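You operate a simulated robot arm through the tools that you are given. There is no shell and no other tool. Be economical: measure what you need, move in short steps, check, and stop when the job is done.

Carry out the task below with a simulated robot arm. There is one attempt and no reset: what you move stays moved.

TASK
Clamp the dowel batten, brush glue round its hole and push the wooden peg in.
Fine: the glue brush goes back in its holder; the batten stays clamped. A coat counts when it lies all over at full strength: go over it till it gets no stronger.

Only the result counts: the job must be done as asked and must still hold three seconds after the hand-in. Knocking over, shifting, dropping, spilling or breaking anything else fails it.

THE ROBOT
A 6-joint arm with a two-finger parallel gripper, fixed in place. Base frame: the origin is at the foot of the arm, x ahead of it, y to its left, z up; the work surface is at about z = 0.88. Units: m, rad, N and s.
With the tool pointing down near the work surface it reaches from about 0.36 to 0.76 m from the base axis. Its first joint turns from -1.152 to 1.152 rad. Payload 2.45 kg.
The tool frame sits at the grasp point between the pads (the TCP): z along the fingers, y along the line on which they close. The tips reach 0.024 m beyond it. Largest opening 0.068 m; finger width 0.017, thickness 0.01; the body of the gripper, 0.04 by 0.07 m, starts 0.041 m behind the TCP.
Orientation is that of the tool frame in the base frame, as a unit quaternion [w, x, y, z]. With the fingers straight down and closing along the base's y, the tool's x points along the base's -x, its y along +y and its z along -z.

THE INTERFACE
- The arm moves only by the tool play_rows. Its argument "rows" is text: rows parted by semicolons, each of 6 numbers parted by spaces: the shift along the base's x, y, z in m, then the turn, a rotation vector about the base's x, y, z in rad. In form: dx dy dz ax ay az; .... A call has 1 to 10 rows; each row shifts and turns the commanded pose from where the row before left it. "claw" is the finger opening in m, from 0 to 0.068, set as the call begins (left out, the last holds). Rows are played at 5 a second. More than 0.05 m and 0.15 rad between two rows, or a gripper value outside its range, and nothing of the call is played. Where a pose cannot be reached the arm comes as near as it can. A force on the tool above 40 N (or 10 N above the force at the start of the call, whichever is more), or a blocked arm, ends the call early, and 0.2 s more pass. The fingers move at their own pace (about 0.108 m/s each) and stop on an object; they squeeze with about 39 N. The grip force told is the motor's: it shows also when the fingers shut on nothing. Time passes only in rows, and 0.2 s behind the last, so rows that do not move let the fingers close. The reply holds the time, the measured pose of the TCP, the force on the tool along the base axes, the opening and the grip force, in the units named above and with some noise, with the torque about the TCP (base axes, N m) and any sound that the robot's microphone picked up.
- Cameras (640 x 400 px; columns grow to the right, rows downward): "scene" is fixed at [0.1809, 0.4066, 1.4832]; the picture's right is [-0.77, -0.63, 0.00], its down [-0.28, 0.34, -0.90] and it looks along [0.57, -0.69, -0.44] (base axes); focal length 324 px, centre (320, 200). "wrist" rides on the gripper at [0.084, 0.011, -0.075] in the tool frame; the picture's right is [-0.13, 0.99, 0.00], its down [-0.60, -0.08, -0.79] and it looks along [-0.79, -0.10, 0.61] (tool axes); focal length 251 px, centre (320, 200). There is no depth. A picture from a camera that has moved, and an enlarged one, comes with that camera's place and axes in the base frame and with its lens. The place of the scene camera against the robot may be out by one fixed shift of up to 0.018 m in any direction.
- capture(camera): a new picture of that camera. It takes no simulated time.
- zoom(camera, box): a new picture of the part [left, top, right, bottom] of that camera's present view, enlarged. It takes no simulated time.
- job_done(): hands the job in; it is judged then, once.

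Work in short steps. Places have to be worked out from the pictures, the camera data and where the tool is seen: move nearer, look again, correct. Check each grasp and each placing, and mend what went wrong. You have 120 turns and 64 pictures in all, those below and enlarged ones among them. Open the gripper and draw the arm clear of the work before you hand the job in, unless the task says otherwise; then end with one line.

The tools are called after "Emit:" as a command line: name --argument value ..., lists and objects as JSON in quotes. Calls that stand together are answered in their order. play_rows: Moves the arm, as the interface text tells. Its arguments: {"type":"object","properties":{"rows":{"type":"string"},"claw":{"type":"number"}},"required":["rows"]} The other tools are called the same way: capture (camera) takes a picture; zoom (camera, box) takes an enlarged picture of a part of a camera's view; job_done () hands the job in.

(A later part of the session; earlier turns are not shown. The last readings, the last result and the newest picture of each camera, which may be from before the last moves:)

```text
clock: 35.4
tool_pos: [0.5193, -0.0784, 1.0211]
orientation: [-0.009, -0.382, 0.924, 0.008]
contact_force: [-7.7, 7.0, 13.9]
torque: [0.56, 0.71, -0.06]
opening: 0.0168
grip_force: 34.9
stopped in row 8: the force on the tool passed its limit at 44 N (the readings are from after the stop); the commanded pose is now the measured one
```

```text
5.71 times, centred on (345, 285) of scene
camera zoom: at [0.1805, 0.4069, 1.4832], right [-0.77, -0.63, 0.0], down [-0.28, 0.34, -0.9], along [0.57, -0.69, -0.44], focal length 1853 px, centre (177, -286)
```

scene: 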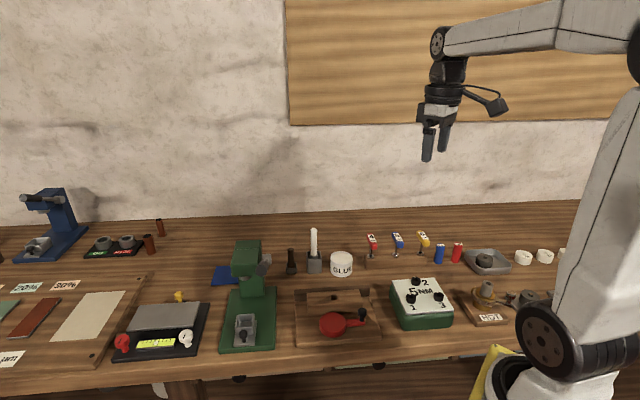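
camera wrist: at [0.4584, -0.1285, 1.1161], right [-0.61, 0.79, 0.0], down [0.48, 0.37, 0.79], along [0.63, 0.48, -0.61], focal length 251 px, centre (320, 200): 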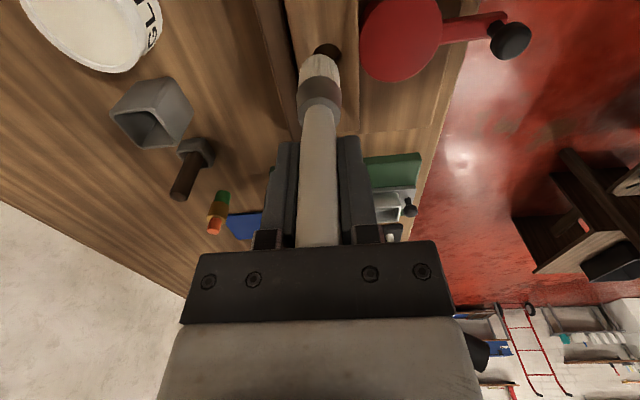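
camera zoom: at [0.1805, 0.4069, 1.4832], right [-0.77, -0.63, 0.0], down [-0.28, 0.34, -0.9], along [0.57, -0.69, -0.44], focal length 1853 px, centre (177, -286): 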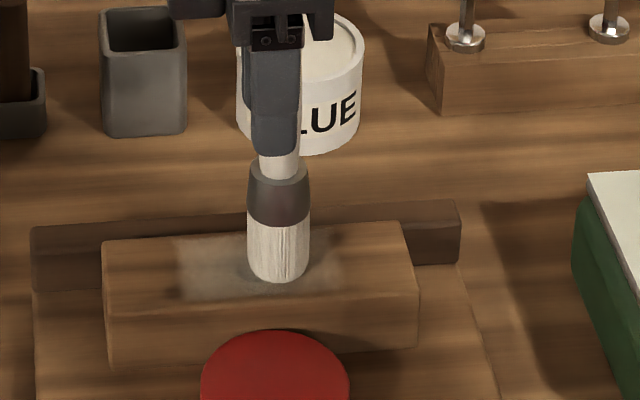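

A faint coat has begun to show around the hole. I lift, straighten the tool and view it to see the area.

Emit:
play_rows --rows "0 0 0.005 -0.008 -0.0228 0.0014;0.004 -0.004 0.025 0 0 0;0.004 -0.004 0.03 0 0 0;0 0 0 0 0 0"

Emit:
zoom --camera "scene" --box '[300, 250, 390, 320]'

Emit:
zoom --camera "wrist" --box '[240, 0, 400, 100]'

```text
clock: 36.4
tool_pos: [0.5286, -0.086, 1.078]
orientation: [0.0, -0.383, 0.924, -0.003]
contact_force: [0.5, 0.0, 0.1]
torque: [0.04, -0.01, 0.01]
opening: 0.0163
grip_force: 35.4
```

```text
5.71 times, centred on (345, 285) of scene
camera zoom: at [0.1809, 0.4066, 1.4832], right [-0.77, -0.63, 0.0], down [-0.28, 0.34, -0.9], along [0.57, -0.69, -0.44], focal length 1853 px, centre (177, -286)
```

zoom: 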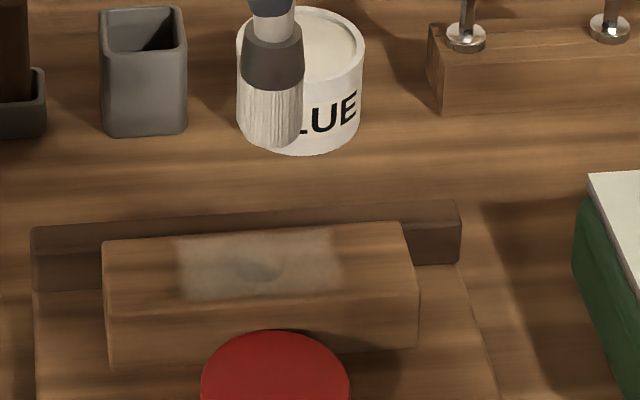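

```text
4.00 times, centred on (320, 50) of wrist
camera zoom: at [0.4621, -0.1382, 1.1549], right [-0.61, 0.79, 0.0], down [0.48, 0.37, 0.79], along [0.63, 0.48, -0.61], focal length 1006 px, centre (320, 800)
```

zoom: 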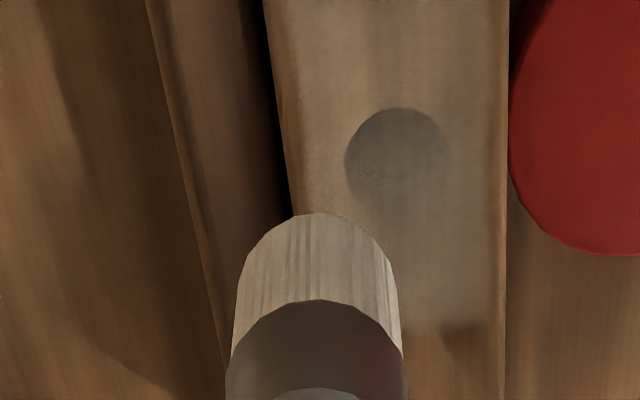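

The coat area is a rectangle about ±37 mm along the batten and across its full 47 mm width, still faint. The hole is at about (0.5215, -0.072). I go back over the centre and find light contact again.

Emit:
play_rows --rows "-0.0075 0.0141 -0.025 0 0 0.002;0 0 -0.025 0 0 0.002;0 0 -0.005 0 0 0;0 0 0 0 0 0"

Emit:
play_rows --rows "0 0 -0.002 0 0 0;0 0 0 0 0 0"

```text
clock: 37.4
tool_pos: [0.5214, -0.0728, 1.0248]
orientation: [0.002, -0.384, 0.923, -0.002]
contact_force: [-0.2, 0.8, -0.2]
torque: [-0.02, -0.01, 0.01]
opening: 0.0161
grip_force: 35.1
```

```text
clock: 38.0
tool_pos: [0.5215, -0.0739, 1.023]
orientation: [0.002, -0.385, 0.923, 0.0]
contact_force: [-0.3, -0.7, -0.5]
torque: [-0.01, -0.01, 0.0]
opening: 0.0166
grip_force: 35.4
```

Emit:
play_rows --rows "0 0 -0.0015 0 0 0;0 0 0 0 0 0"

Emit:
play_rows --rows "0 0 -0.001 0 0 0;0 0 0 0 0 0"

```text
clock: 38.6
tool_pos: [0.5217, -0.0744, 1.021]
orientation: [0.0, -0.384, 0.923, -0.002]
contact_force: [1.6, -0.4, 0.2]
torque: [0.0, 0.03, -0.03]
opening: 0.0166
grip_force: 34.9
```

```text
clock: 39.2
tool_pos: [0.5221, -0.0747, 1.0203]
orientation: [0.0, -0.385, 0.923, -0.002]
contact_force: [-4.5, 0.0, 11.1]
torque: [-0.07, 0.5, -0.02]
opening: 0.0163
grip_force: 35.4
```

Light contact of about 11 N. I start a raster along the batten.

Emit:
play_rows --rows "0.00725 0.0069 0.0003 0 0 0;0.00725 0.0069 0 0 0 0;0.00725 0.0069 0 0 0 0;-0.009 0.0094 0 0 0 0;-0.0109 -0.01035 0 0 0 0;-0.0109 -0.01035 0 0 0 0;-0.0109 -0.01035 0 0 0 0;-0.0109 -0.01035 0 0 0 0;0.009 -0.0094 0 0 0 0;0.009 -0.0094 0 0 0 0"

Emit:
play_rows --rows "0.0109 0.01035 0 0 0 0;0.0109 0.01035 0 0 0 0;0.0109 0.01035 0 0 0 0;0.0109 0.01035 0 0 0 0;-0.009 0.0094 0 0 0 0;-0.0109 -0.01035 0 0 0 0;-0.0109 -0.01035 0 0 0 0;-0.0109 -0.01035 0 0 0 0;-0.0109 -0.01035 0 0 0 0;0.0109 0.01035 0 0 0 0"

Emit:
zoom --camera "scene" --box '[300, 250, 390, 320]'

```text
clock: 41.4
tool_pos: [0.5075, -0.1042, 1.0205]
orientation: [-0.001, -0.384, 0.923, -0.002]
contact_force: [-1.3, 2.2, 6.6]
torque: [0.08, 0.26, -0.05]
opening: 0.0162
grip_force: 35.4
```

```text
clock: 43.6
tool_pos: [0.5111, -0.0841, 1.0203]
orientation: [0.001, -0.384, 0.923, -0.001]
contact_force: [-1.9, -2.9, 9.7]
torque: [-0.5, 0.42, 0.01]
opening: 0.0165
grip_force: 34.9
```

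```text
5.71 times, centred on (345, 285) of scene
camera zoom: at [0.1807, 0.4065, 1.4832], right [-0.77, -0.63, 0.0], down [-0.28, 0.34, -0.9], along [0.57, -0.69, -0.44], focal length 1853 px, centre (177, -286)
```

zoom: 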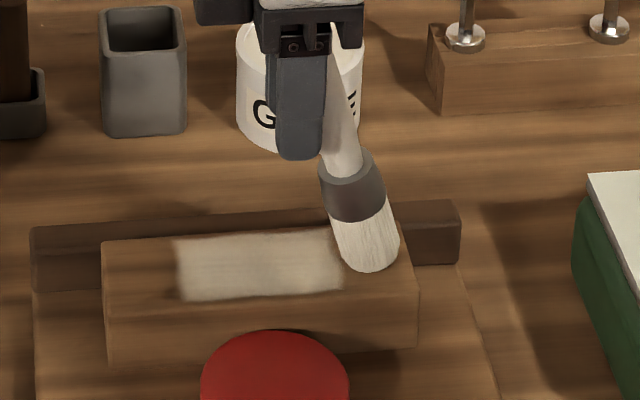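

The coat is much stronger and fairly even, but the brush has pivoted in the grip so its tip leans along the batten. I lift and look at the tilt and the coat.

Emit:
play_rows --rows "0 0 0.01 0 0 0;0 0 0.03 0 0 0;0 0 0.03 0 0 0;0 0 0 0 0 0"

Emit:
zoom --camera "scene" --box '[290, 220, 400, 320]'

```text
clock: 44.6
tool_pos: [0.5104, -0.0826, 1.0923]
orientation: [0.001, -0.384, 0.923, -0.002]
contact_force: [0.2, 0.3, -0.2]
torque: [0.02, -0.01, -0.01]
opening: 0.0161
grip_force: 35.6
```

```text
4.00 times, centred on (345, 270) of scene
camera zoom: at [0.1809, 0.4066, 1.4832], right [-0.77, -0.63, 0.0], down [-0.28, 0.34, -0.9], along [0.57, -0.69, -0.44], focal length 1297 px, centre (220, -80)
```

zoom: 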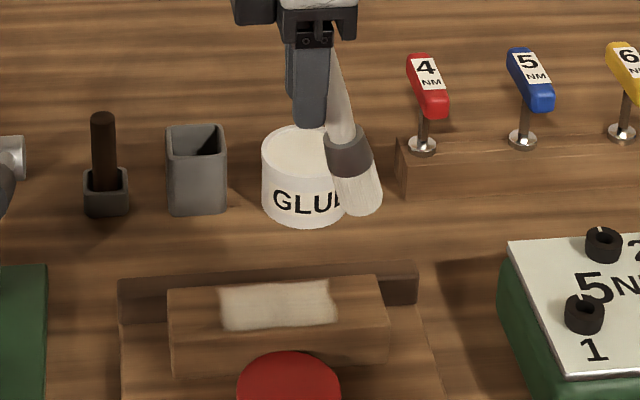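

The handle seems to have shifted sideways on the pads; I check in the wrist view.

Emit:
capture --camera "wrist"

```text
18 pictures are left
camera wrist: at [0.4435, -0.1349, 1.1673], right [-0.61, 0.79, 0.0], down [0.48, 0.38, 0.79], along [0.63, 0.48, -0.61], focal length 251 px, centre (320, 200)
```

wrist: 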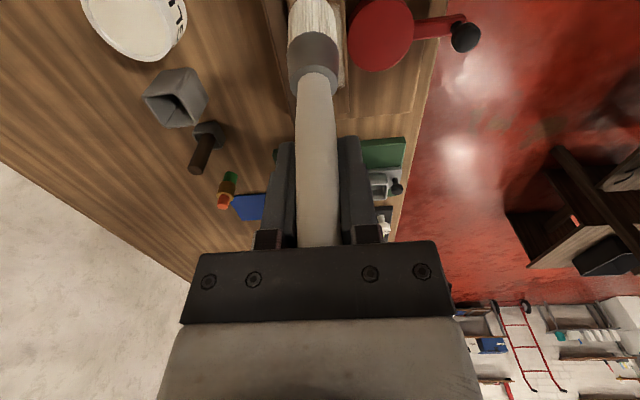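

The brush leans about 13° along the batten direction. I tilt the tool to make the brush upright again, return above the hole and come down.

Emit:
play_rows --rows "0.004 0.004 0 0.08 -0.083 0;0.004 0.004 0 0.079 -0.084 0;0.003 0.003 -0.02 0 0 0;0 0 -0.025 0 0 0;0 0 -0.015 0 0 0;0 0 0 0 0 0"

Emit:
zoom --camera "scene" --box '[290, 220, 400, 320]'

```text
clock: 46.0
tool_pos: [0.521, -0.0725, 1.0311]
orientation: [0.109, -0.381, 0.917, 0.04]
contact_force: [-1.1, 0.2, 0.4]
torque: [-0.01, 0.0, 0.01]
opening: 0.0163
grip_force: 34.3
```

```text
4.00 times, centred on (345, 270) of scene
camera zoom: at [0.1809, 0.4066, 1.4832], right [-0.77, -0.63, 0.0], down [-0.28, 0.34, -0.9], along [0.57, -0.69, -0.44], focal length 1297 px, centre (220, -80)
```

zoom: 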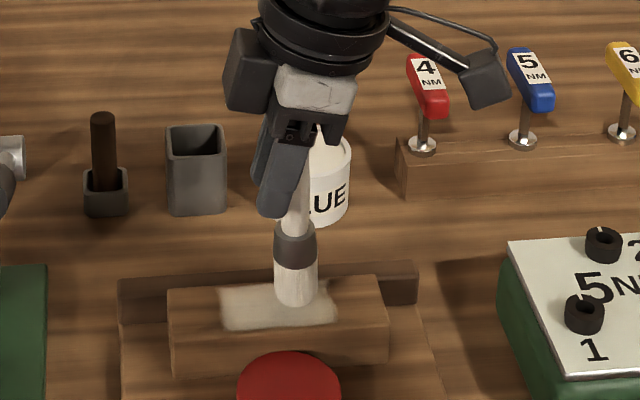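

The brush is upright again, though offset about 10 mm toward the right of the hole. I shift to compensate and find contact.

Emit:
play_rows --rows "0.0076 0.0072 -0.003 0 0 0;0 0 -0.002 0 0 0;0 0 0 0 0 0"

Emit:
play_rows --rows "0 0 -0.002 0 0 0;0 0 0 0 0 0"

```text
clock: 46.8
tool_pos: [0.5296, -0.0651, 1.0262]
orientation: [0.109, -0.382, 0.917, 0.04]
contact_force: [-0.1, -0.6, -0.3]
torque: [0.05, -0.01, 0.04]
opening: 0.0162
grip_force: 35.0
```

```text
clock: 47.4
tool_pos: [0.5296, -0.0666, 1.0245]
orientation: [0.109, -0.382, 0.917, 0.039]
contact_force: [-0.7, -0.3, -0.1]
torque: [0.02, -0.02, 0.01]
opening: 0.0163
grip_force: 35.0
```

Emit:
play_rows --rows "0 0 -0.0015 0 0 0;0 0 0 0 0 0"

Emit:
play_rows --rows "0 0 -0.001 0 0 0;0 0 0 0 0 0"

```text
clock: 48.0
tool_pos: [0.5303, -0.0658, 1.0235]
orientation: [0.11, -0.381, 0.917, 0.037]
contact_force: [-0.2, -0.7, 9.4]
torque: [-0.17, 0.0, 0.01]
opening: 0.0164
grip_force: 34.7
```

```text
clock: 48.6
tool_pos: [0.5303, -0.0677, 1.0238]
orientation: [0.111, -0.382, 0.917, 0.037]
contact_force: [-4.8, -1.0, 30.2]
torque: [-0.48, 0.43, -0.03]
opening: 0.016
grip_force: 35.0
```

A bit heavy at 30 N; I ease up 1 mm and make gentler, shorter raster passes.

Emit:
play_rows --rows "0.008 0.0076 0.001 0 0 0;0.008 0.0076 0 0 0 0;-0.0076 0.008 0 0 0 0;-0.008 -0.0076 0 0 0 0;-0.008 -0.0076 0 0 0 0;-0.008 -0.0076 0 0 0 0;-0.008 -0.0076 0 0 0 0;0.0076 -0.008 0 0 0 0;0.0076 -0.008 0 0 0 0;0.008 0.0076 0 0 0 0"

Emit:
play_rows --rows "0.008 0.0076 0 0 0 0;0.008 0.0076 0 0 0 0;0.008 0.0076 0 0 0 0;-0.0076 0.008 0 0 0 0;-0.008 -0.0076 0 0 0 0;-0.008 -0.0076 0 0 0 0;-0.008 -0.0076 0 0 0 0;-0.008 -0.0076 0 0 0 0;0.008 0.0076 0 0 0 0;0.008 0.0076 0 0 0 0"

Emit:
play_rows --rows "0 0 0.01 0 0 0;0.007 -0.007 0.025 0 0 0;0.007 -0.007 0.025 0 0 0;0.007 -0.007 0.01 0 0 0;0 0 0 0 0 0"

Emit:
zoom --camera "scene" --box '[290, 220, 400, 320]'

```text
clock: 50.8
tool_pos: [0.5288, -0.0815, 1.0215]
orientation: [0.107, -0.382, 0.917, 0.039]
contact_force: [-5.3, 1.5, 14.5]
torque: [-0.24, 1.01, -0.12]
opening: 0.0179
grip_force: 35.9
```

```text
clock: 53.0
tool_pos: [0.5275, -0.0663, 1.0216]
orientation: [0.109, -0.382, 0.917, 0.04]
contact_force: [0.0, 0.0, 2.2]
torque: [-0.19, 0.18, 0.03]
opening: 0.0158
grip_force: 34.8
```

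```text
clock: 54.2
tool_pos: [0.5485, -0.0863, 1.0923]
orientation: [0.108, -0.381, 0.917, 0.039]
contact_force: [0.3, 0.3, -1.2]
torque: [-0.01, -0.01, -0.03]
opening: 0.016
grip_force: 35.4
```

```text
4.00 times, centred on (345, 270) of scene
camera zoom: at [0.1809, 0.4066, 1.4832], right [-0.77, -0.63, 0.0], down [-0.28, 0.34, -0.9], along [0.57, -0.69, -0.44], focal length 1297 px, centre (220, -80)
```

zoom: 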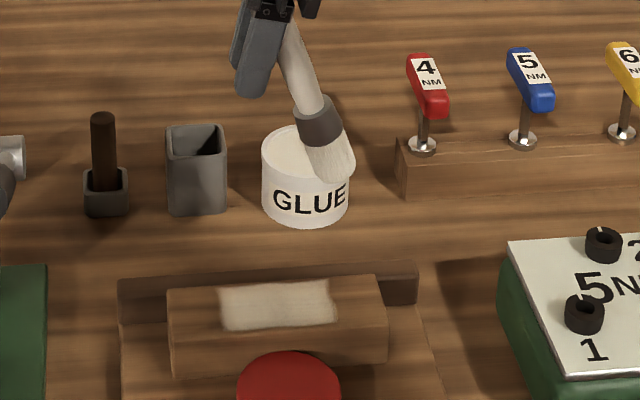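

The brush leaned again. I check the coat closely.

Emit:
zoom --camera "scene" --box '[325, 280, 385, 315]'

```text
10.67 times, centred on (355, 298) of scene
camera zoom: at [0.1809, 0.4066, 1.4832], right [-0.77, -0.63, 0.0], down [-0.28, 0.34, -0.9], along [0.57, -0.69, -0.44], focal length 3459 px, centre (-53, -840)
```

zoom: 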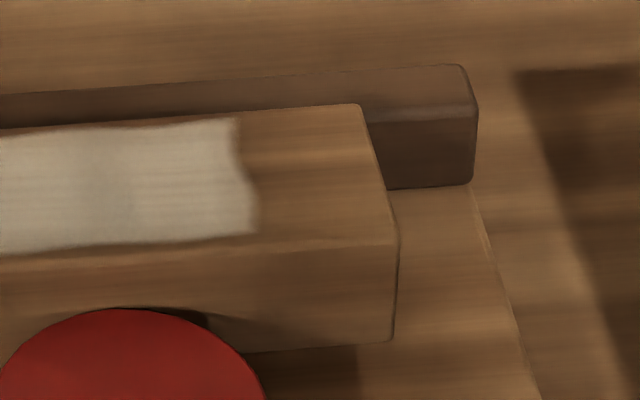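

The coat is nearly opaque, but I want more passes. I straighten the brush again by tilting the tool further and will paint with cross strokes (along the closing axis, where the handle can't pivot).

Emit:
play_rows --rows "-0.0132 0.0008 0 0.0863 -0.0905 0;-0.0132 0.0008 0 0.0862 -0.0905 0;-0.0131 0.0007 0 0 0 0;0 0 -0.03 0 0 0;0 0 -0.025 0 0 0;0 0 0 0 0 0"

Emit:
zoom --camera "scene" --box '[290, 230, 400, 320]'

```text
clock: 55.6
tool_pos: [0.5086, -0.0842, 1.0363]
orientation: [0.223, -0.373, 0.897, 0.084]
contact_force: [0.2, -0.2, -1.1]
torque: [0.02, 0.0, -0.02]
opening: 0.0158
grip_force: 34.9
```

```text
4.44 times, centred on (345, 275) of scene
camera zoom: at [0.1809, 0.4066, 1.4832], right [-0.77, -0.63, 0.0], down [-0.28, 0.34, -0.9], along [0.57, -0.69, -0.44], focal length 1441 px, centre (209, -133)
```

zoom: 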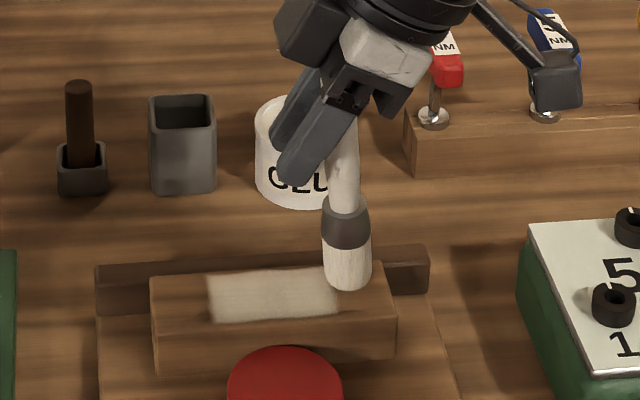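

Emit:
play_rows --rows "0.0087 0.0083 -0.005 0 0 0;0 0 -0.003 0 0 0;0 0 0 0 0 0"

Emit:
play_rows --rows "0 0 -0.003 0 0 0;0 0 0 0 0 0"

```text
clock: 56.4
tool_pos: [0.5179, -0.0754, 1.0284]
orientation: [0.223, -0.373, 0.897, 0.083]
contact_force: [0.6, 0.1, 0.2]
torque: [0.04, 0.03, 0.0]
opening: 0.0156
grip_force: 35.1
```

```text
clock: 57.0
tool_pos: [0.5187, -0.0762, 1.0272]
orientation: [0.225, -0.372, 0.897, 0.081]
contact_force: [-4.6, -1.7, 25.7]
torque: [-0.48, 0.7, 0.0]
opening: 0.016
grip_force: 35.3
```

Emit:
play_rows --rows "-0.0076 0.008 0.001 0 0 0;0.0076 -0.008 0 0 0 0;0.0076 -0.008 0 0 0 0;0.0054 0.0052 0 0 0 0;-0.0076 0.008 0 0 0 0;-0.0076 0.008 0 0 0 0;0.0054 0.0052 0 0 0 0;0.0076 -0.008 0 0 0 0;0.0076 -0.008 0 0 0 0;0.0054 0.0052 0 0 0 0"

Emit:
play_rows --rows "-0.0076 0.008 0 0 0 0;-0.0076 0.008 0 0 0 0;0.0054 0.0052 0 0 0 0;0.0076 -0.008 0 0 0 0;0.0076 -0.008 0 0 0 0;0.0054 0.0052 0 0 0 0;-0.0076 0.008 0 0 0 0;-0.0076 0.008 0 0 0 0;0.0054 0.0052 0 0 0 0;0.0076 -0.008 0 0 0 0"

Emit:
play_rows --rows "0.0076 -0.008 0 0 0 0;0.0054 0.0052 0 0 0 0;-0.0076 0.008 0 0 0 0;-0.0076 0.008 0 0 0 0;0.0054 0.0052 0 0 0 0;0.0076 -0.008 0 0 0 0;0.0076 -0.008 0 0 0 0;0 0 0.01 0 0 0;0 0 0.04 0 0 0;0 0 0 0 0 0"

Emit:
zoom --camera "scene" --box '[290, 230, 400, 320]'

```text
clock: 59.2
tool_pos: [0.5417, -0.0716, 1.0274]
orientation: [0.224, -0.372, 0.897, 0.082]
contact_force: [-3.9, 1.1, 11.0]
torque: [-0.22, 0.67, -0.06]
opening: 0.0168
grip_force: 35.4
```

```text
clock: 61.4
tool_pos: [0.5505, -0.0452, 1.0254]
orientation: [0.224, -0.373, 0.897, 0.084]
contact_force: [1.0, 1.9, 10.0]
torque: [0.06, 0.32, -0.08]
opening: 0.0163
grip_force: 34.9
```

```text
clock: 63.6
tool_pos: [0.5707, -0.0412, 1.0761]
orientation: [0.224, -0.372, 0.897, 0.083]
contact_force: [0.8, 0.0, -1.0]
torque: [0.01, 0.0, -0.01]
opening: 0.0158
grip_force: 35.0
```

```text
4.44 times, centred on (345, 275) of scene
camera zoom: at [0.1809, 0.4066, 1.4832], right [-0.77, -0.63, 0.0], down [-0.28, 0.34, -0.9], along [0.57, -0.69, -0.44], focal length 1441 px, centre (209, -133)
```

zoom: 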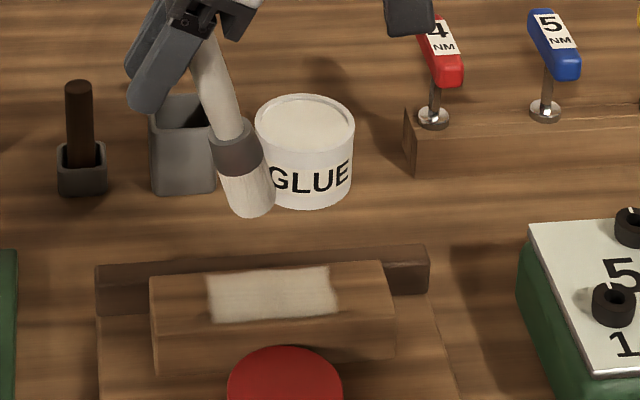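

Emit:
zoom --camera "scene" --box '[325, 280, 385, 315]'

```text
10.67 times, centred on (355, 298) of scene
camera zoom: at [0.1809, 0.4066, 1.4832], right [-0.77, -0.63, 0.0], down [-0.28, 0.34, -0.9], along [0.57, -0.69, -0.44], focal length 3459 px, centre (-53, -840)
```

zoom: 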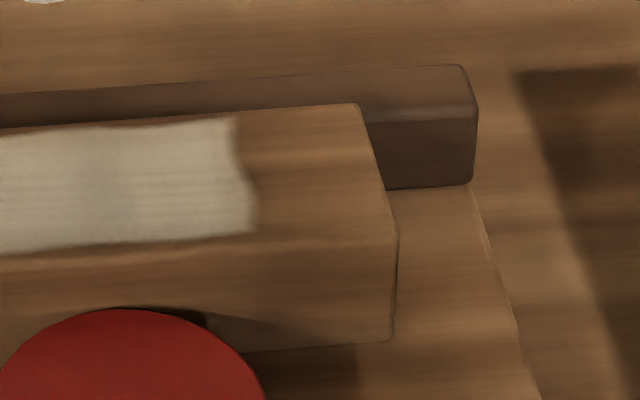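

It did get somewhat stronger, so I do another round from the right end with the brush as it leans.

Emit:
play_rows --rows "-0.018 -0.009 -0.01 0 0 0;-0.0187 -0.009 -0.02 0 0 0;0 0 -0.019 0 0 0;0 0 0 0 0 0"

Emit:
play_rows --rows "0 0 -0.002 0 0 0;0 0 0 0 0 0"

```text
clock: 64.6
tool_pos: [0.5347, -0.0608, 1.0266]
orientation: [0.224, -0.372, 0.897, 0.083]
contact_force: [-1.0, -0.6, 3.4]
torque: [-0.08, 0.18, 0.0]
opening: 0.0162
grip_force: 34.9
```

```text
clock: 65.2
tool_pos: [0.5335, -0.0601, 1.0263]
orientation: [0.226, -0.373, 0.896, 0.083]
contact_force: [0.9, 2.1, 10.9]
torque: [-0.09, 0.25, -0.04]
opening: 0.0159
grip_force: 34.6
```

Emit:
play_rows --rows "-0.0076 0.008 0 0 0 0;0.0076 -0.008 0 0 0 0;0.0076 -0.008 0 0 0 0;0.0054 0.0052 0 0 0 0;-0.0076 0.008 0 0 0 0;-0.0076 0.008 0 0 0 0;0.0054 0.0052 0 0 0 0;0.0076 -0.008 0 0 0 0;0.0076 -0.008 0 0 0 0;0.0054 0.0052 0 0 0 0"

Emit:
play_rows --rows "-0.0076 0.008 0 0 0 0;-0.0076 0.008 0 0 0 0;0.0054 0.0052 0 0 0 0;0.0076 -0.008 0 0 0 0;0.0076 -0.008 0 0 0 0;0.0054 0.0052 0 0 0 0;-0.0076 0.008 0 0 0 0;-0.0076 0.008 0 0 0 0;0.0054 0.0052 0 0 0 0;0.0076 -0.008 0 0 0 0"

Emit:
play_rows --rows "0.0076 -0.008 -0.0005 0 0 0;0.0054 0.0052 0 0 0 0;-0.0076 0.008 0 0 0 0;-0.0076 0.008 0 0 0 0;0.0054 0.0052 0 0 0 0;0.0076 -0.008 0 0 0 0;0.0076 -0.008 0 0 0 0;0.0054 0.0052 0 0 0 0;-0.0076 0.008 0 0 0 0;-0.0076 0.008 0 0 0 0"

Emit:
play_rows --rows "0 0 0.01 0 0 0;0.015 -0.015 0.03 0 0 0;0.015 -0.015 0.03 0 0 0;0.01 -0.01 0.03 0 0 0;0 0 0 0 0 0"

Emit:
zoom --camera "scene" --box '[325, 280, 385, 315]'

```text
clock: 67.4
tool_pos: [0.5555, -0.0518, 1.0265]
orientation: [0.223, -0.374, 0.896, 0.083]
contact_force: [-1.5, -1.2, 5.2]
torque: [-0.32, 0.28, -0.01]
opening: 0.016
grip_force: 34.8
```

```text
clock: 69.6
tool_pos: [0.5655, -0.0289, 1.0272]
orientation: [0.223, -0.373, 0.897, 0.084]
contact_force: [-0.2, 0.6, 0.5]
torque: [0.03, 0.06, -0.02]
opening: 0.016
grip_force: 35.5
```

```text
clock: 71.8
tool_pos: [0.5721, -0.0059, 1.0271]
orientation: [0.223, -0.373, 0.897, 0.084]
contact_force: [0.0, -1.6, 3.4]
torque: [-0.22, -0.03, 0.02]
opening: 0.0158
grip_force: 34.8
```

```text
clock: 73.0
tool_pos: [0.6164, -0.0446, 1.1273]
orientation: [0.224, -0.372, 0.897, 0.084]
contact_force: [1.0, 0.7, -0.3]
torque: [0.01, 0.0, -0.03]
opening: 0.016
grip_force: 34.7
```

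```text
10.67 times, centred on (355, 298) of scene
camera zoom: at [0.1809, 0.4066, 1.4832], right [-0.77, -0.63, 0.0], down [-0.28, 0.34, -0.9], along [0.57, -0.69, -0.44], focal length 3459 px, centre (-53, -840)
```

zoom: 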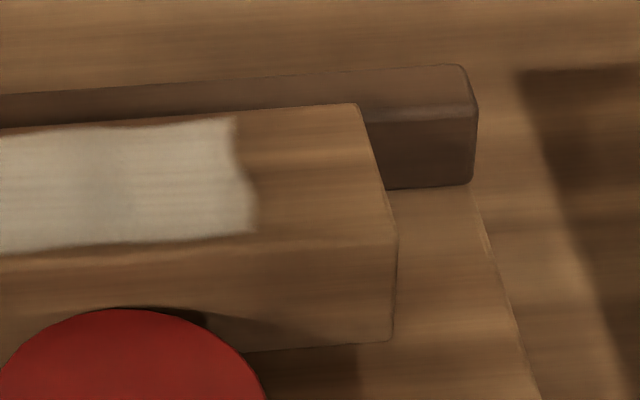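

No stronger than before, so the coat is at full strength. Now the brush's return: I look at its lean relative to the holder.

Emit:
zoom --camera "scene" --box '[250, 190, 380, 320]'

```text
3.08 times, centred on (315, 255) of scene
camera zoom: at [0.1809, 0.4066, 1.4832], right [-0.77, -0.63, 0.0], down [-0.28, 0.34, -0.9], along [0.57, -0.69, -0.44], focal length 998 px, centre (335, 31)
```

zoom: 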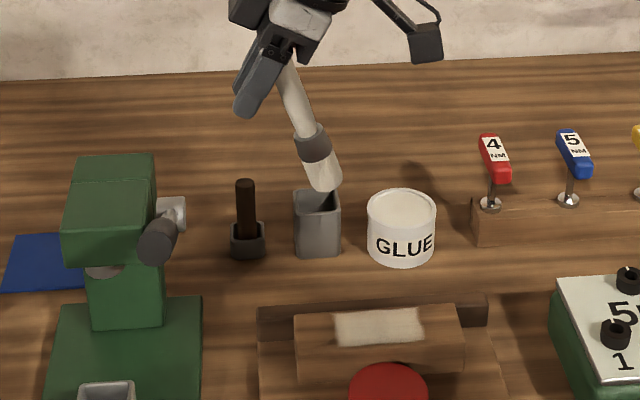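

The lean is about 0.31 rad relative to the vertical. I rotate the tool the rest of the way so the brush is upright, and move toward the holder, staying high.

Emit:
play_rows --rows "0.004 -0.008 0.005 0.0713 -0.075 0;0.004 -0.008 0.005 0.0713 -0.075 0;0.004 -0.008 0 0.0713 -0.075 0;0.015 -0.018 0 0 0 0;0.015 -0.018 0 0 0 0;0.015 -0.018 0 0 0 0;0.0152 -0.0174 0 0 0 0;0 0 0 0 0 0"

Emit:
zoom --camera "scene" --box '[260, 170, 370, 280]'

Emit:
capture --camera "wrist"

```text
clock: 74.8
tool_pos: [0.6872, -0.1434, 1.1347]
orientation: [0.36, -0.354, 0.852, 0.136]
contact_force: [-0.9, -1.0, -0.4]
torque: [-0.01, -0.02, 0.03]
opening: 0.0159
grip_force: 35.1
```

```text
3.64 times, centred on (315, 225) of scene
camera zoom: at [0.181, 0.4066, 1.4832], right [-0.77, -0.63, 0.0], down [-0.28, 0.34, -0.9], along [0.57, -0.69, -0.44], focal length 1179 px, centre (338, 109)
```

zoom: 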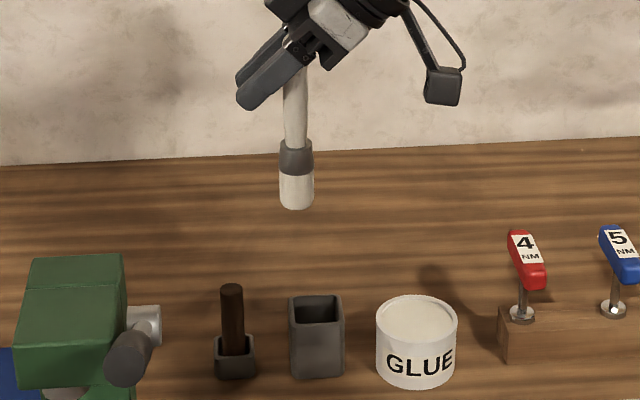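

```text
8 pictures are left
camera wrist: at [0.5998, -0.214, 1.1287], right [-0.63, 0.77, 0.07], down [-0.06, -0.14, 0.99], along [0.77, 0.62, 0.13], focal length 251 px, centre (320, 200)
```

wrist: 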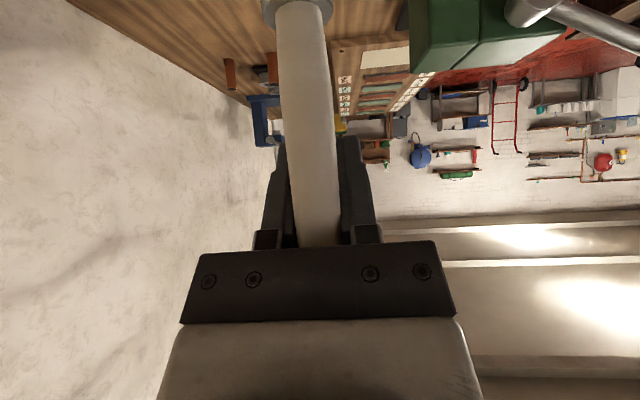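

The brush is upright. It needs about 14 mm toward the pot to sit over the holder; I correct and lower to just above the holder.

Emit:
play_rows --rows "-0.0126 -0.0066 -0.02 0 0 0;0 0 -0.03 0 0 0;0 0 -0.02 0 0 0;0 0 0 0 0 0"

Emit:
zoom --camera "scene" --box '[280, 200, 360, 280]'

```text
clock: 75.8
tool_pos: [0.6745, -0.1501, 1.0661]
orientation: [0.362, -0.353, 0.852, 0.135]
contact_force: [-0.3, 0.4, -0.6]
torque: [0.01, -0.03, -0.04]
opening: 0.0156
grip_force: 34.8
```

```text
5.00 times, centred on (320, 240) of scene
camera zoom: at [0.1809, 0.4066, 1.4832], right [-0.77, -0.63, 0.0], down [-0.28, 0.34, -0.9], along [0.57, -0.69, -0.44], focal length 1621 px, centre (320, 0)
```

zoom: 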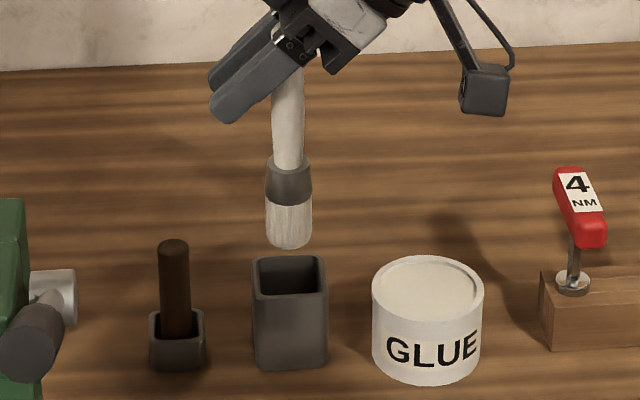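

The brush is centred over the holder, about 2 cm above its rim. I lower it in.

Emit:
play_rows --rows "0 0 -0.012 0 0 0;0 0 -0.012 0 0 0;0 0 -0.01 0 0 0;0 0 0 0 0 0"

Emit:
zoom --camera "scene" --box '[280, 200, 360, 280]'

```text
clock: 76.8
tool_pos: [0.6753, -0.1478, 1.0317]
orientation: [0.361, -0.354, 0.852, 0.136]
contact_force: [0.3, 0.4, -0.2]
torque: [0.03, -0.03, 0.0]
opening: 0.016
grip_force: 35.0
```

```text
5.00 times, centred on (320, 240) of scene
camera zoom: at [0.1809, 0.4066, 1.4832], right [-0.77, -0.63, 0.0], down [-0.28, 0.34, -0.9], along [0.57, -0.69, -0.44], focal length 1621 px, centre (320, 0)
```

zoom: 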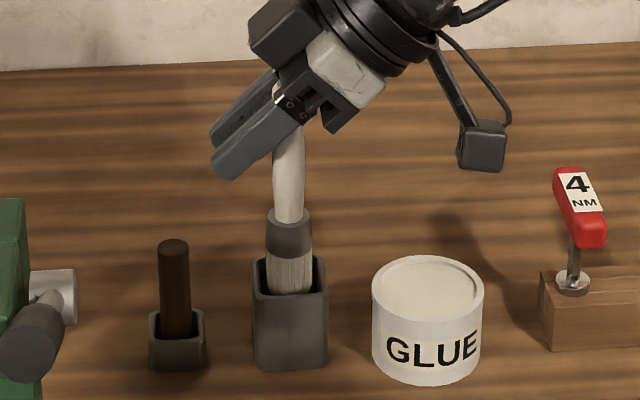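

It has entered cleanly. I continue down to the floor of the holder.

Emit:
play_rows --rows "0 0 -0.009 0 0 0;0 0 -0.009 0 0 0;0 0 -0.004 0 0 0;0 0 0 0 0 0"

Emit:
play_rows --rows "0 0 -0.003 0 0 0;0 0 0 0 0 0"

```text
clock: 77.8
tool_pos: [0.6743, -0.148, 1.009]
orientation: [0.362, -0.353, 0.852, 0.136]
contact_force: [-0.1, 0.4, -0.3]
torque: [0.02, 0.01, 0.0]
opening: 0.0158
grip_force: 34.8
```

```text
clock: 78.4
tool_pos: [0.6748, -0.1474, 1.0069]
orientation: [0.361, -0.354, 0.852, 0.136]
contact_force: [-0.3, 0.7, -0.4]
torque: [0.01, -0.02, 0.03]
opening: 0.016
grip_force: 35.1
```

Emit:
play_rows --rows "0 0 -0.002 0 0 0;0 0 0 0 0 0"

Emit:
play_rows --rows "0 0 -0.0015 0 0 0;0 0 0 0 0 0"

```text
clock: 79.0
tool_pos: [0.6745, -0.1467, 1.0045]
orientation: [0.361, -0.354, 0.852, 0.137]
contact_force: [0.2, -0.3, -0.6]
torque: [0.04, 0.0, 0.0]
opening: 0.0163
grip_force: 35.0
```

```text
clock: 79.6
tool_pos: [0.6745, -0.1462, 1.004]
orientation: [0.361, -0.354, 0.852, 0.137]
contact_force: [0.3, 0.3, -0.2]
torque: [0.02, 0.05, 0.01]
opening: 0.016
grip_force: 34.6
```

Essentially on the floor. I go a last millimetre, open, and withdraw along the tool axis.

Emit:
play_rows --rows "0 0 -0.001 0 0 0;0 0 0 0 0 0"

Emit:
play_rows --rows "0 0 0 0 0 0;0 0 0 0 0 0;-0.01 -0.01 0.014 0 0 0;-0.015 -0.015 0.021 0 0 0;-0.015 -0.015 0.021 0 0 0;-0.015 -0.015 0.021 0 0 0;0 0 0.03 0 0 0;0 0 0 0 0 0" --claw 0.045

Emit:
zoom --camera "scene" --box '[260, 210, 370, 320]'

```text
clock: 80.2
tool_pos: [0.6735, -0.1475, 1.0028]
orientation: [0.362, -0.354, 0.852, 0.137]
contact_force: [0.7, -0.2, -0.2]
torque: [0.04, -0.02, 0.01]
opening: 0.0159
grip_force: 34.9
```

```text
clock: 82.0
tool_pos: [0.6199, -0.1996, 1.1107]
orientation: [0.361, -0.354, 0.852, 0.137]
contact_force: [-0.1, -0.1, 0.3]
torque: [0.01, 0.01, 0.02]
opening: 0.0449
grip_force: 0.2
```

```text
3.64 times, centred on (315, 265) of scene
camera zoom: at [0.1809, 0.4066, 1.4832], right [-0.77, -0.63, 0.0], down [-0.28, 0.34, -0.9], along [0.57, -0.69, -0.44], focal length 1179 px, centre (338, -36)
```

zoom: 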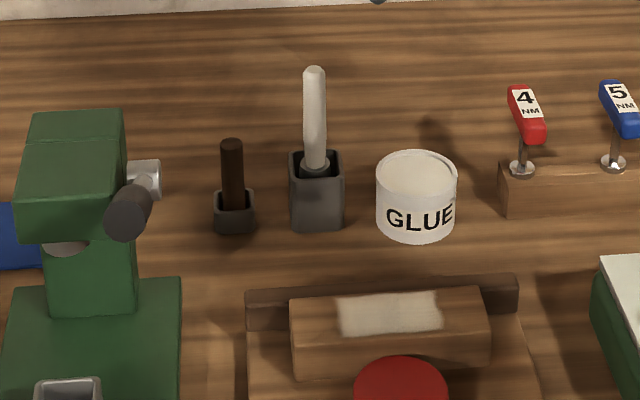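

The brush is back in its holder, upright. Next the peg, at about (0.704, -0.121): I bring the tool upright, turn it to yaw 0 (so the wrist camera stays clear of the brush) and view the peg.

Emit:
play_rows --rows "0 0 0.005 -0.0909 0.0955 0;0 0 0.005 -0.0909 0.0955 0;0 0 0 -0.0909 0.0955 0;0 0 0 -0.0909 0.0955 0;0 0 0 -0.0909 0.0955 0;0 0 0 -0.091 0.0955 0;0.005 0.01 0 0 0 -0.131;0.005 0.01 0 0 0 -0.131;0.005 0.015 0 0 0 -0.131;0.005 0.015 0 0 0 -0.131"

Emit:
play_rows --rows "0.01 0.02 0 0 0 -0.131;0.01 0.02 0 0 0 -0.13;0 0 0 0 0 0"

Emit:
capture --camera "wrist"

```text
clock: 84.2
tool_pos: [0.6386, -0.1529, 1.118]
orientation: [0.001, -0.132, 0.991, -0.002]
contact_force: [0.6, 0.5, 0.3]
torque: [0.0, 0.04, -0.05]
opening: 0.0451
grip_force: 0.0
```

```text
clock: 85.0
tool_pos: [0.658, -0.1126, 1.1176]
orientation: [0.001, -0.002, 1.0, -0.003]
contact_force: [0.9, -0.2, 0.2]
torque: [-0.01, 0.0, -0.04]
opening: 0.0449
grip_force: 0.0
```

```text
4 pictures are left
camera wrist: at [0.5743, -0.1019, 1.1943], right [0.13, 0.99, 0.0], down [0.6, -0.07, 0.79], along [0.79, -0.1, -0.61], focal length 251 px, centre (320, 200)
```

wrist: 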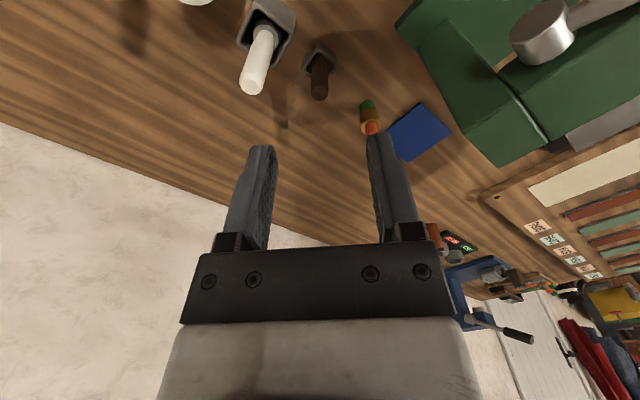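

The peg stands at about (0.7035, -0.1205), top near z 0.968. I go above it and descend with the fingers moderately open.

Emit:
play_rows --rows "0.0226 -0.0038 0 0 0 0;0.0226 -0.0038 0 0 0 0;0 0 -0.045 0 0 0;0 0 -0.045 0 0 0;0 0 0 0 0 0" --claw 0.038

Emit:
capture --camera "wrist"

```text
clock: 86.2
tool_pos: [0.7015, -0.1185, 1.0273]
orientation: [0.001, -0.001, 1.0, -0.003]
contact_force: [0.1, 0.1, 0.2]
torque: [0.01, 0.02, -0.02]
opening: 0.0381
grip_force: 0.0
```

```text
3 pictures are left
camera wrist: at [0.6186, -0.1077, 1.1045], right [0.13, 0.99, 0.0], down [0.6, -0.07, 0.79], along [0.79, -0.1, -0.61], focal length 251 px, centre (320, 200)
```

wrist: 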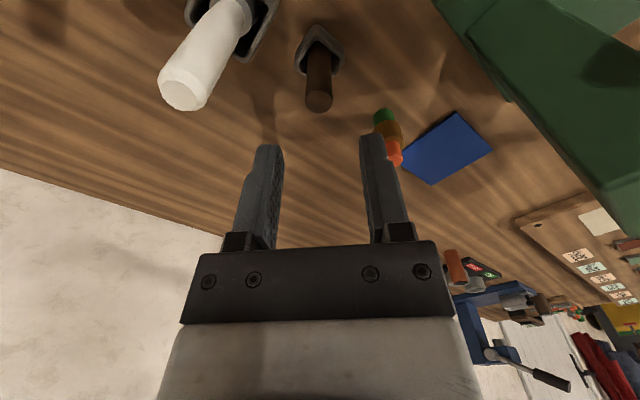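

The peg is right under the TCP. Descend to z 0.955 and close.

Emit:
play_rows --rows "0 0 -0.03 0 0 0;0 0 -0.03 0 0 0;0 0 -0.012 0 0 0;0 0 0 0 0 0"

Emit:
play_rows --rows "0 0 0 0 0 0;0 0 0 0 0 0;0 0 0 0 0 0" --claw 0

Emit:
play_rows --rows "0 0 0.02 0 0 0;0 0 0.03 0 0 0;0 0 0.04 0 0 0;0 0 0.01 0 0 0;0 0 0 0 0 0"

```text
clock: 87.2
tool_pos: [0.7027, -0.1198, 0.9563]
orientation: [0.0, -0.002, 1.0, -0.003]
contact_force: [0.5, 0.8, -1.1]
torque: [0.0, -0.01, -0.02]
opening: 0.0379
grip_force: 0.1
```

```text
clock: 88.0
tool_pos: [0.7016, -0.1201, 0.9569]
orientation: [0.001, -0.002, 1.0, -0.002]
contact_force: [-0.1, -0.1, 0.8]
torque: [0.02, 0.01, -0.01]
opening: 0.0162
grip_force: 34.8
```

```text
clock: 89.2
tool_pos: [0.7058, -0.1217, 1.058]
orientation: [0.0, -0.002, 1.0, -0.003]
contact_force: [-0.3, 0.1, -0.9]
torque: [0.06, -0.04, 0.0]
opening: 0.0162
grip_force: 35.2
```

Peg gripped (16 mm) and lifted. I carry it over to the hole, estimated at (0.5235, -0.0745), staying high.

Emit:
play_rows --rows "0 0.01 0.03 0 0 0;-0.03 0.008 0 0 0 0;-0.03 0.008 0 0 0 0;-0.03 0.007 0 0 0 0;-0.03 0.007 0 0 0 0;-0.03 0.006 0 0 0 0;-0.03 0 0 0 0 0;0 0 -0.03 0 0 0;0 0 -0.03 0 0 0;0 0 -0.018 0 0 0"

Emit:
play_rows --rows "0 0 0 0 0 0;0 0 0 0 0 0"

```text
clock: 91.4
tool_pos: [0.523, -0.0735, 1.0085]
orientation: [0.001, -0.002, 1.0, -0.003]
contact_force: [-0.5, -0.5, 0.6]
torque: [0.02, -0.04, 0.01]
opening: 0.0163
grip_force: 35.5
```

```text
clock: 92.0
tool_pos: [0.5238, -0.0736, 1.0082]
orientation: [0.0, -0.002, 1.0, -0.003]
contact_force: [-0.4, 0.0, 0.3]
torque: [0.01, 0.0, 0.02]
opening: 0.0166
grip_force: 35.4
```

Now at (0.5235, -0.0737, 1.0083). I step down looking for contact or entry.

Emit:
play_rows --rows "0 -0.0006 -0.006 0 0 0;0 0 -0.005 0 0 0;0 0 0 0 0 0"

Emit:
play_rows --rows "0 0 -0.003 0 0 0;0 0 0 0 0 0"

Emit:
play_rows --rows "0 0 -0.002 0 0 0;0 0 0 0 0 0"

```text
clock: 92.8
tool_pos: [0.5254, -0.0749, 0.9998]
orientation: [0.002, -0.001, 1.0, -0.002]
contact_force: [-9.1, -0.2, 22.8]
torque: [0.06, 0.48, -0.01]
opening: 0.0163
grip_force: 35.3
```

```text
clock: 93.4
tool_pos: [0.527, -0.0746, 0.9978]
orientation: [0.007, -0.002, 1.0, -0.003]
contact_force: [0.3, 3.1, 37.7]
torque: [0.21, -0.33, 0.01]
opening: 0.0165
grip_force: 35.4
```

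```text
clock: 94.0
tool_pos: [0.5262, -0.0757, 0.9951]
orientation: [0.006, -0.002, 1.0, -0.003]
contact_force: [3.2, 3.4, 36.4]
torque: [0.22, -0.55, 0.02]
opening: 0.0166
grip_force: 35.3
```

Contact at TCP ≈ 1.000 and now 36 N. I relax slightly and look at the peg against the hole's known picture position.

Emit:
play_rows --rows "0 0 0.0025 0 0 0;0 0 0 0 0 0"

Emit:
zoom --camera "scene" --box '[300, 250, 390, 320]'

```text
clock: 94.6
tool_pos: [0.5243, -0.0754, 0.996]
orientation: [0.002, -0.002, 1.0, -0.003]
contact_force: [9.2, 2.9, 17.9]
torque: [0.16, -0.8, 0.02]
opening: 0.0165
grip_force: 36.1
```

```text
5.71 times, centred on (345, 285) of scene
camera zoom: at [0.1809, 0.4067, 1.4832], right [-0.77, -0.63, 0.0], down [-0.28, 0.34, -0.9], along [0.57, -0.69, -0.44], focal length 1853 px, centre (177, -286)
```

zoom: 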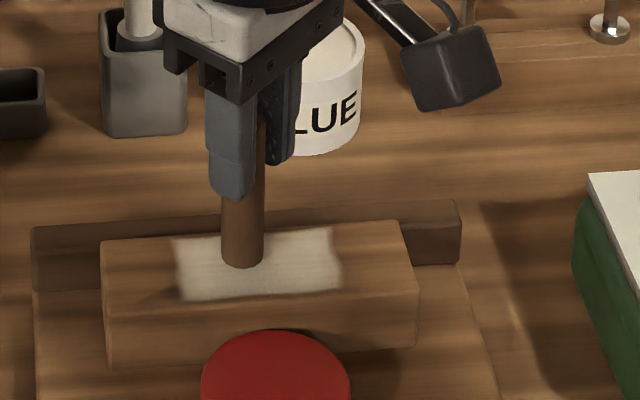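

The peg bottom is about 7 mm left of and 6 mm behind the hole in the picture. I lift, shift by (-0.0095, -0.0008), and lower again.

Emit:
play_rows --rows "0 0 0.006 0 0 0;-0.005 -0.0004 0 0 0 0;-0.0045 -0.0004 0 0 0 0;0 0 -0.004 0 0 0;0 0 0 0 0 0"

Emit:
play_rows --rows "0 0 -0.003 0 0 0;0 0 0 0 0 0"

```text
clock: 95.8
tool_pos: [0.5131, -0.0758, 0.9969]
orientation: [0.0, -0.002, 1.0, -0.003]
contact_force: [-0.3, 0.0, -0.8]
torque: [-0.02, 0.0, 0.02]
opening: 0.0162
grip_force: 35.2
```

```text
clock: 96.4
tool_pos: [0.5134, -0.0759, 0.9956]
orientation: [0.001, -0.002, 1.0, -0.002]
contact_force: [-3.1, 2.2, 15.3]
torque: [0.04, 0.27, 0.0]
opening: 0.0166
grip_force: 35.6
```

The torque says the support is on the peg's -y edge, so the hole lies toward +y. I lift, shift +4 mm in y and try again.

Emit:
play_rows --rows "0 0 0.004 0 0 0;0 0.004 0 0 0 0;0 0 -0.004 0 0 0;0 0 0 0 0 0"

Emit:
play_rows --rows "0 0 -0.002 0 0 0;0 0 0 0 0 0"

```text
clock: 97.4
tool_pos: [0.5151, -0.0719, 0.9957]
orientation: [0.001, -0.001, 1.0, -0.003]
contact_force: [-4.4, -0.4, 15.8]
torque: [0.05, 0.36, 0.03]
opening: 0.0165
grip_force: 34.9
```

```text
clock: 98.0
tool_pos: [0.5146, -0.0716, 0.9943]
orientation: [0.003, -0.002, 1.0, -0.002]
contact_force: [-3.4, -1.9, 34.6]
torque: [0.15, 0.35, 0.02]
opening: 0.0166
grip_force: 35.6
```

Now supported on the +y edge, so the hole is between. I lift and go back 2 mm.

Emit:
play_rows --rows "0 0 0.0055 0 0 0;0.0008 -0.002 0 0 0 0;0 0 -0.0045 0 0 0;0 0 0 0 0 0"

Emit:
play_rows --rows "0 0 -0.002 0 0 0;0 0 0 0 0 0"

```text
clock: 99.0
tool_pos: [0.5158, -0.0732, 0.9933]
orientation: [0.001, -0.001, 1.0, -0.002]
contact_force: [1.9, -0.8, -0.8]
torque: [-0.06, -0.07, 0.02]
opening: 0.0164
grip_force: 35.6
```

```text
clock: 99.6
tool_pos: [0.5163, -0.0741, 0.9914]
orientation: [0.0, -0.001, 1.0, -0.003]
contact_force: [-0.8, 0.7, -0.2]
torque: [0.0, 0.0, -0.02]
opening: 0.0163
grip_force: 35.2
```

No force below the surface height: the peg has entered the hole. I push it in.

Emit:
play_rows --rows "0 0 -0.004 0 0 0;0 0 -0.004 0 0 0;0 0 -0.004 0 0 0;0 0 0 0 0 0"

Emit:
play_rows --rows "0 0 -0.004 0 0 0;0 0 -0.004 0 0 0;0 0 0 0 0 0"

```text
clock: 100.6
tool_pos: [0.5147, -0.0735, 0.9793]
orientation: [0.002, -0.002, 1.0, -0.003]
contact_force: [0.5, -0.6, -0.6]
torque: [-0.05, -0.04, -0.01]
opening: 0.0166
grip_force: 35.6
```

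```text
clock: 101.4
tool_pos: [0.5151, -0.0736, 0.9735]
orientation: [0.0, -0.002, 1.0, -0.003]
contact_force: [-4.3, -1.3, 14.8]
torque: [-0.02, 0.16, 0.02]
opening: 0.0164
grip_force: 35.5
```

Resistance at 22 mm depth. I press a little more to confirm the bottom.

Emit:
play_rows --rows "0 0 -0.0015 0 0 0;0 0 0 0 0 0"

Emit:
zoom --camera "scene" --box '[300, 250, 390, 320]'

```text
clock: 102.0
tool_pos: [0.5159, -0.074, 0.9728]
orientation: [0.003, -0.002, 1.0, -0.002]
contact_force: [-5.0, -1.5, 32.0]
torque: [-0.11, 0.16, -0.04]
opening: 0.0163
grip_force: 35.4
```

```text
5.71 times, centred on (345, 285) of scene
camera zoom: at [0.1802, 0.4066, 1.4833], right [-0.77, -0.63, 0.0], down [-0.28, 0.34, -0.9], along [0.57, -0.69, -0.44], focal length 1853 px, centre (177, -286)
```

zoom: 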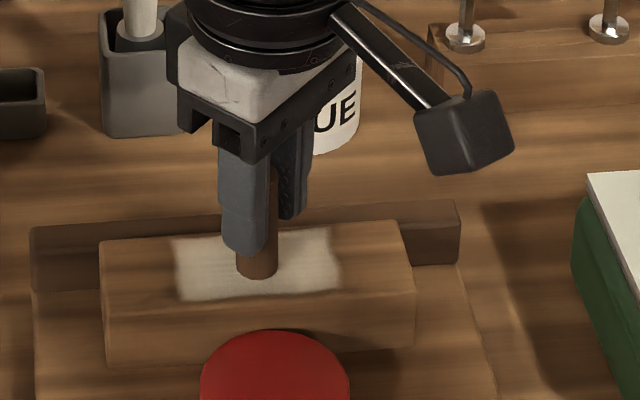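

Emit:
play_rows --rows "0 0 -0.0015 0 0 0;0 0 0 0 0 0"

```text
clock: 102.6
tool_pos: [0.5165, -0.0737, 0.9717]
orientation: [0.005, -0.002, 1.0, -0.003]
contact_force: [-0.6, -1.1, 37.1]
torque: [-0.08, -0.24, 0.02]
opening: 0.0165
grip_force: 35.5
```

Firm at 37 N. To be sure it is seated, I release, rise, close the fingers, and press on the peg's top.

Emit:
play_rows --rows "0 0 0.002 0 0 0;0 0 0 0 0 0;0 0 0.03 0 0 0;0 0 0.03 0 0 0;0 0 0.02 0 0 0;0 0 0 0 0 0" --claw 0.04

Emit:
play_rows --rows "0 0 0 0 0 0;0 0 0 0 0 0;0 0 -0.02 0 0 0;0 0 -0.005 0 0 0;0 0 0 0 0 0" --claw 0

```text
clock: 104.0
tool_pos: [0.5158, -0.0744, 1.052]
orientation: [0.0, -0.002, 1.0, -0.002]
contact_force: [-0.1, -0.4, -0.8]
torque: [0.0, 0.04, 0.0]
opening: 0.0401
grip_force: 0.1
```

```text
clock: 105.2
tool_pos: [0.5136, -0.0729, 1.0247]
orientation: [0.0, -0.002, 1.0, -0.003]
contact_force: [0.1, -0.6, 0.4]
torque: [0.01, 0.0, -0.02]
opening: 0.0001
grip_force: 23.7
```

Emit:
play_rows --rows "0 0 -0.004 0 0 0;0 0 -0.003 0 0 0;0 0 0 0 0 0"

Emit:
play_rows --rows "0 0 -0.003 0 0 0;0 0 -0.002 0 0 0;0 0 0 0 0 0"

```text
clock: 106.0
tool_pos: [0.5158, -0.073, 1.0182]
orientation: [0.001, -0.002, 1.0, -0.003]
contact_force: [-0.2, 0.3, -0.2]
torque: [0.05, -0.01, 0.02]
opening: 0.0
grip_force: 23.4
```

```text
clock: 106.8
tool_pos: [0.5136, -0.0731, 1.0148]
orientation: [0.001, -0.002, 1.0, -0.003]
contact_force: [0.9, 0.0, 0.2]
torque: [0.02, 0.01, 0.02]
opening: 0.0001
grip_force: 23.8
```

Emit:
play_rows --rows "0 0 -0.003 0 0 0;0 0 -0.002 0 0 0;0 0 0 0 0 0"

Emit:
play_rows --rows "0 0 -0.002 0 0 0;0 0 -0.002 0 0 0;0 0 0 0 0 0"

```text
clock: 107.6
tool_pos: [0.5151, -0.074, 1.0099]
orientation: [0.001, -0.002, 1.0, -0.003]
contact_force: [-0.3, 0.0, 0.1]
torque: [0.03, 0.05, -0.01]
opening: 0.0
grip_force: 23.9
```

```text
clock: 108.4
tool_pos: [0.5148, -0.0742, 1.0059]
orientation: [0.001, -0.002, 1.0, -0.002]
contact_force: [-1.2, -0.4, -0.5]
torque: [-0.02, 0.0, -0.03]
opening: 0.0001
grip_force: 23.2
```

Emit:
play_rows --rows "0 0 -0.002 0 0 0;0 0 -0.002 0 0 0;0 0 0 0 0 0"

Emit:
play_rows --rows "0 0 -0.002 0 0 0;0 0 -0.002 0 0 0;0 0 0 0 0 0"

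```text
clock: 109.2
tool_pos: [0.5148, -0.0737, 1.0011]
orientation: [0.0, -0.002, 1.0, -0.002]
contact_force: [0.0, -0.8, 1.8]
torque: [-0.06, 0.0, 0.04]
opening: 0.0001
grip_force: 23.7
```

```text
clock: 110.1
tool_pos: [0.5182, -0.0743, 1.0015]
orientation: [0.005, -0.002, 1.0, -0.004]
contact_force: [0.0, 0.5, 9.7]
torque: [0.02, -0.03, 0.01]
opening: 0.0
grip_force: 23.7
stopped in row 3: the force on the tool passed its limit at 41 N (the readings are from after the stop); the commanded pose is now the measured one
```

Pressing on top: it stands firm at 41 N, so the peg is seated. I withdraw and take a final look.

Emit:
play_rows --rows "0 0 0.02 0 0 0;0 0 0.04 0 0 0;-0.01 0 0.04 0 0 0;-0.02 -0.02 0.04 0 0 0;-0.02 -0.03 0.03 0 0 0;-0.02 -0.04 0.02 0 0 0;-0.02 -0.04 0.02 0 0 0;0 0 0 0 0 0" --claw 0.05

Emit:
zoom --camera "scene" --box '[240, 220, 400, 350]'

```text
clock: 111.9
tool_pos: [0.4295, -0.2052, 1.21]
orientation: [0.005, -0.001, 1.0, -0.004]
contact_force: [-0.1, 0.0, 0.0]
torque: [0.01, -0.01, 0.0]
opening: 0.0497
grip_force: 0.0
```

```text
3.08 times, centred on (320, 285) of scene
camera zoom: at [0.1809, 0.4066, 1.4832], right [-0.77, -0.63, 0.0], down [-0.28, 0.34, -0.9], along [0.57, -0.69, -0.44], focal length 998 px, centre (320, -62)
```

zoom: 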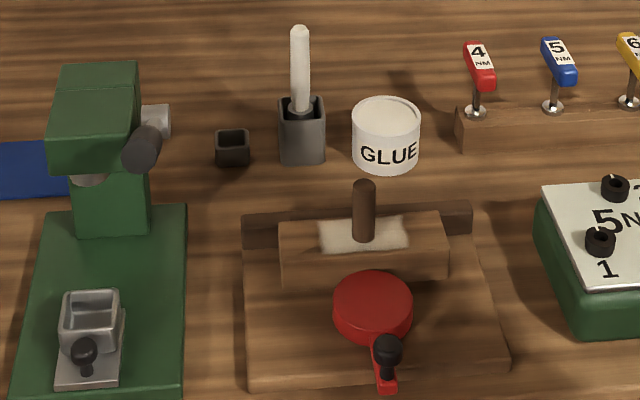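

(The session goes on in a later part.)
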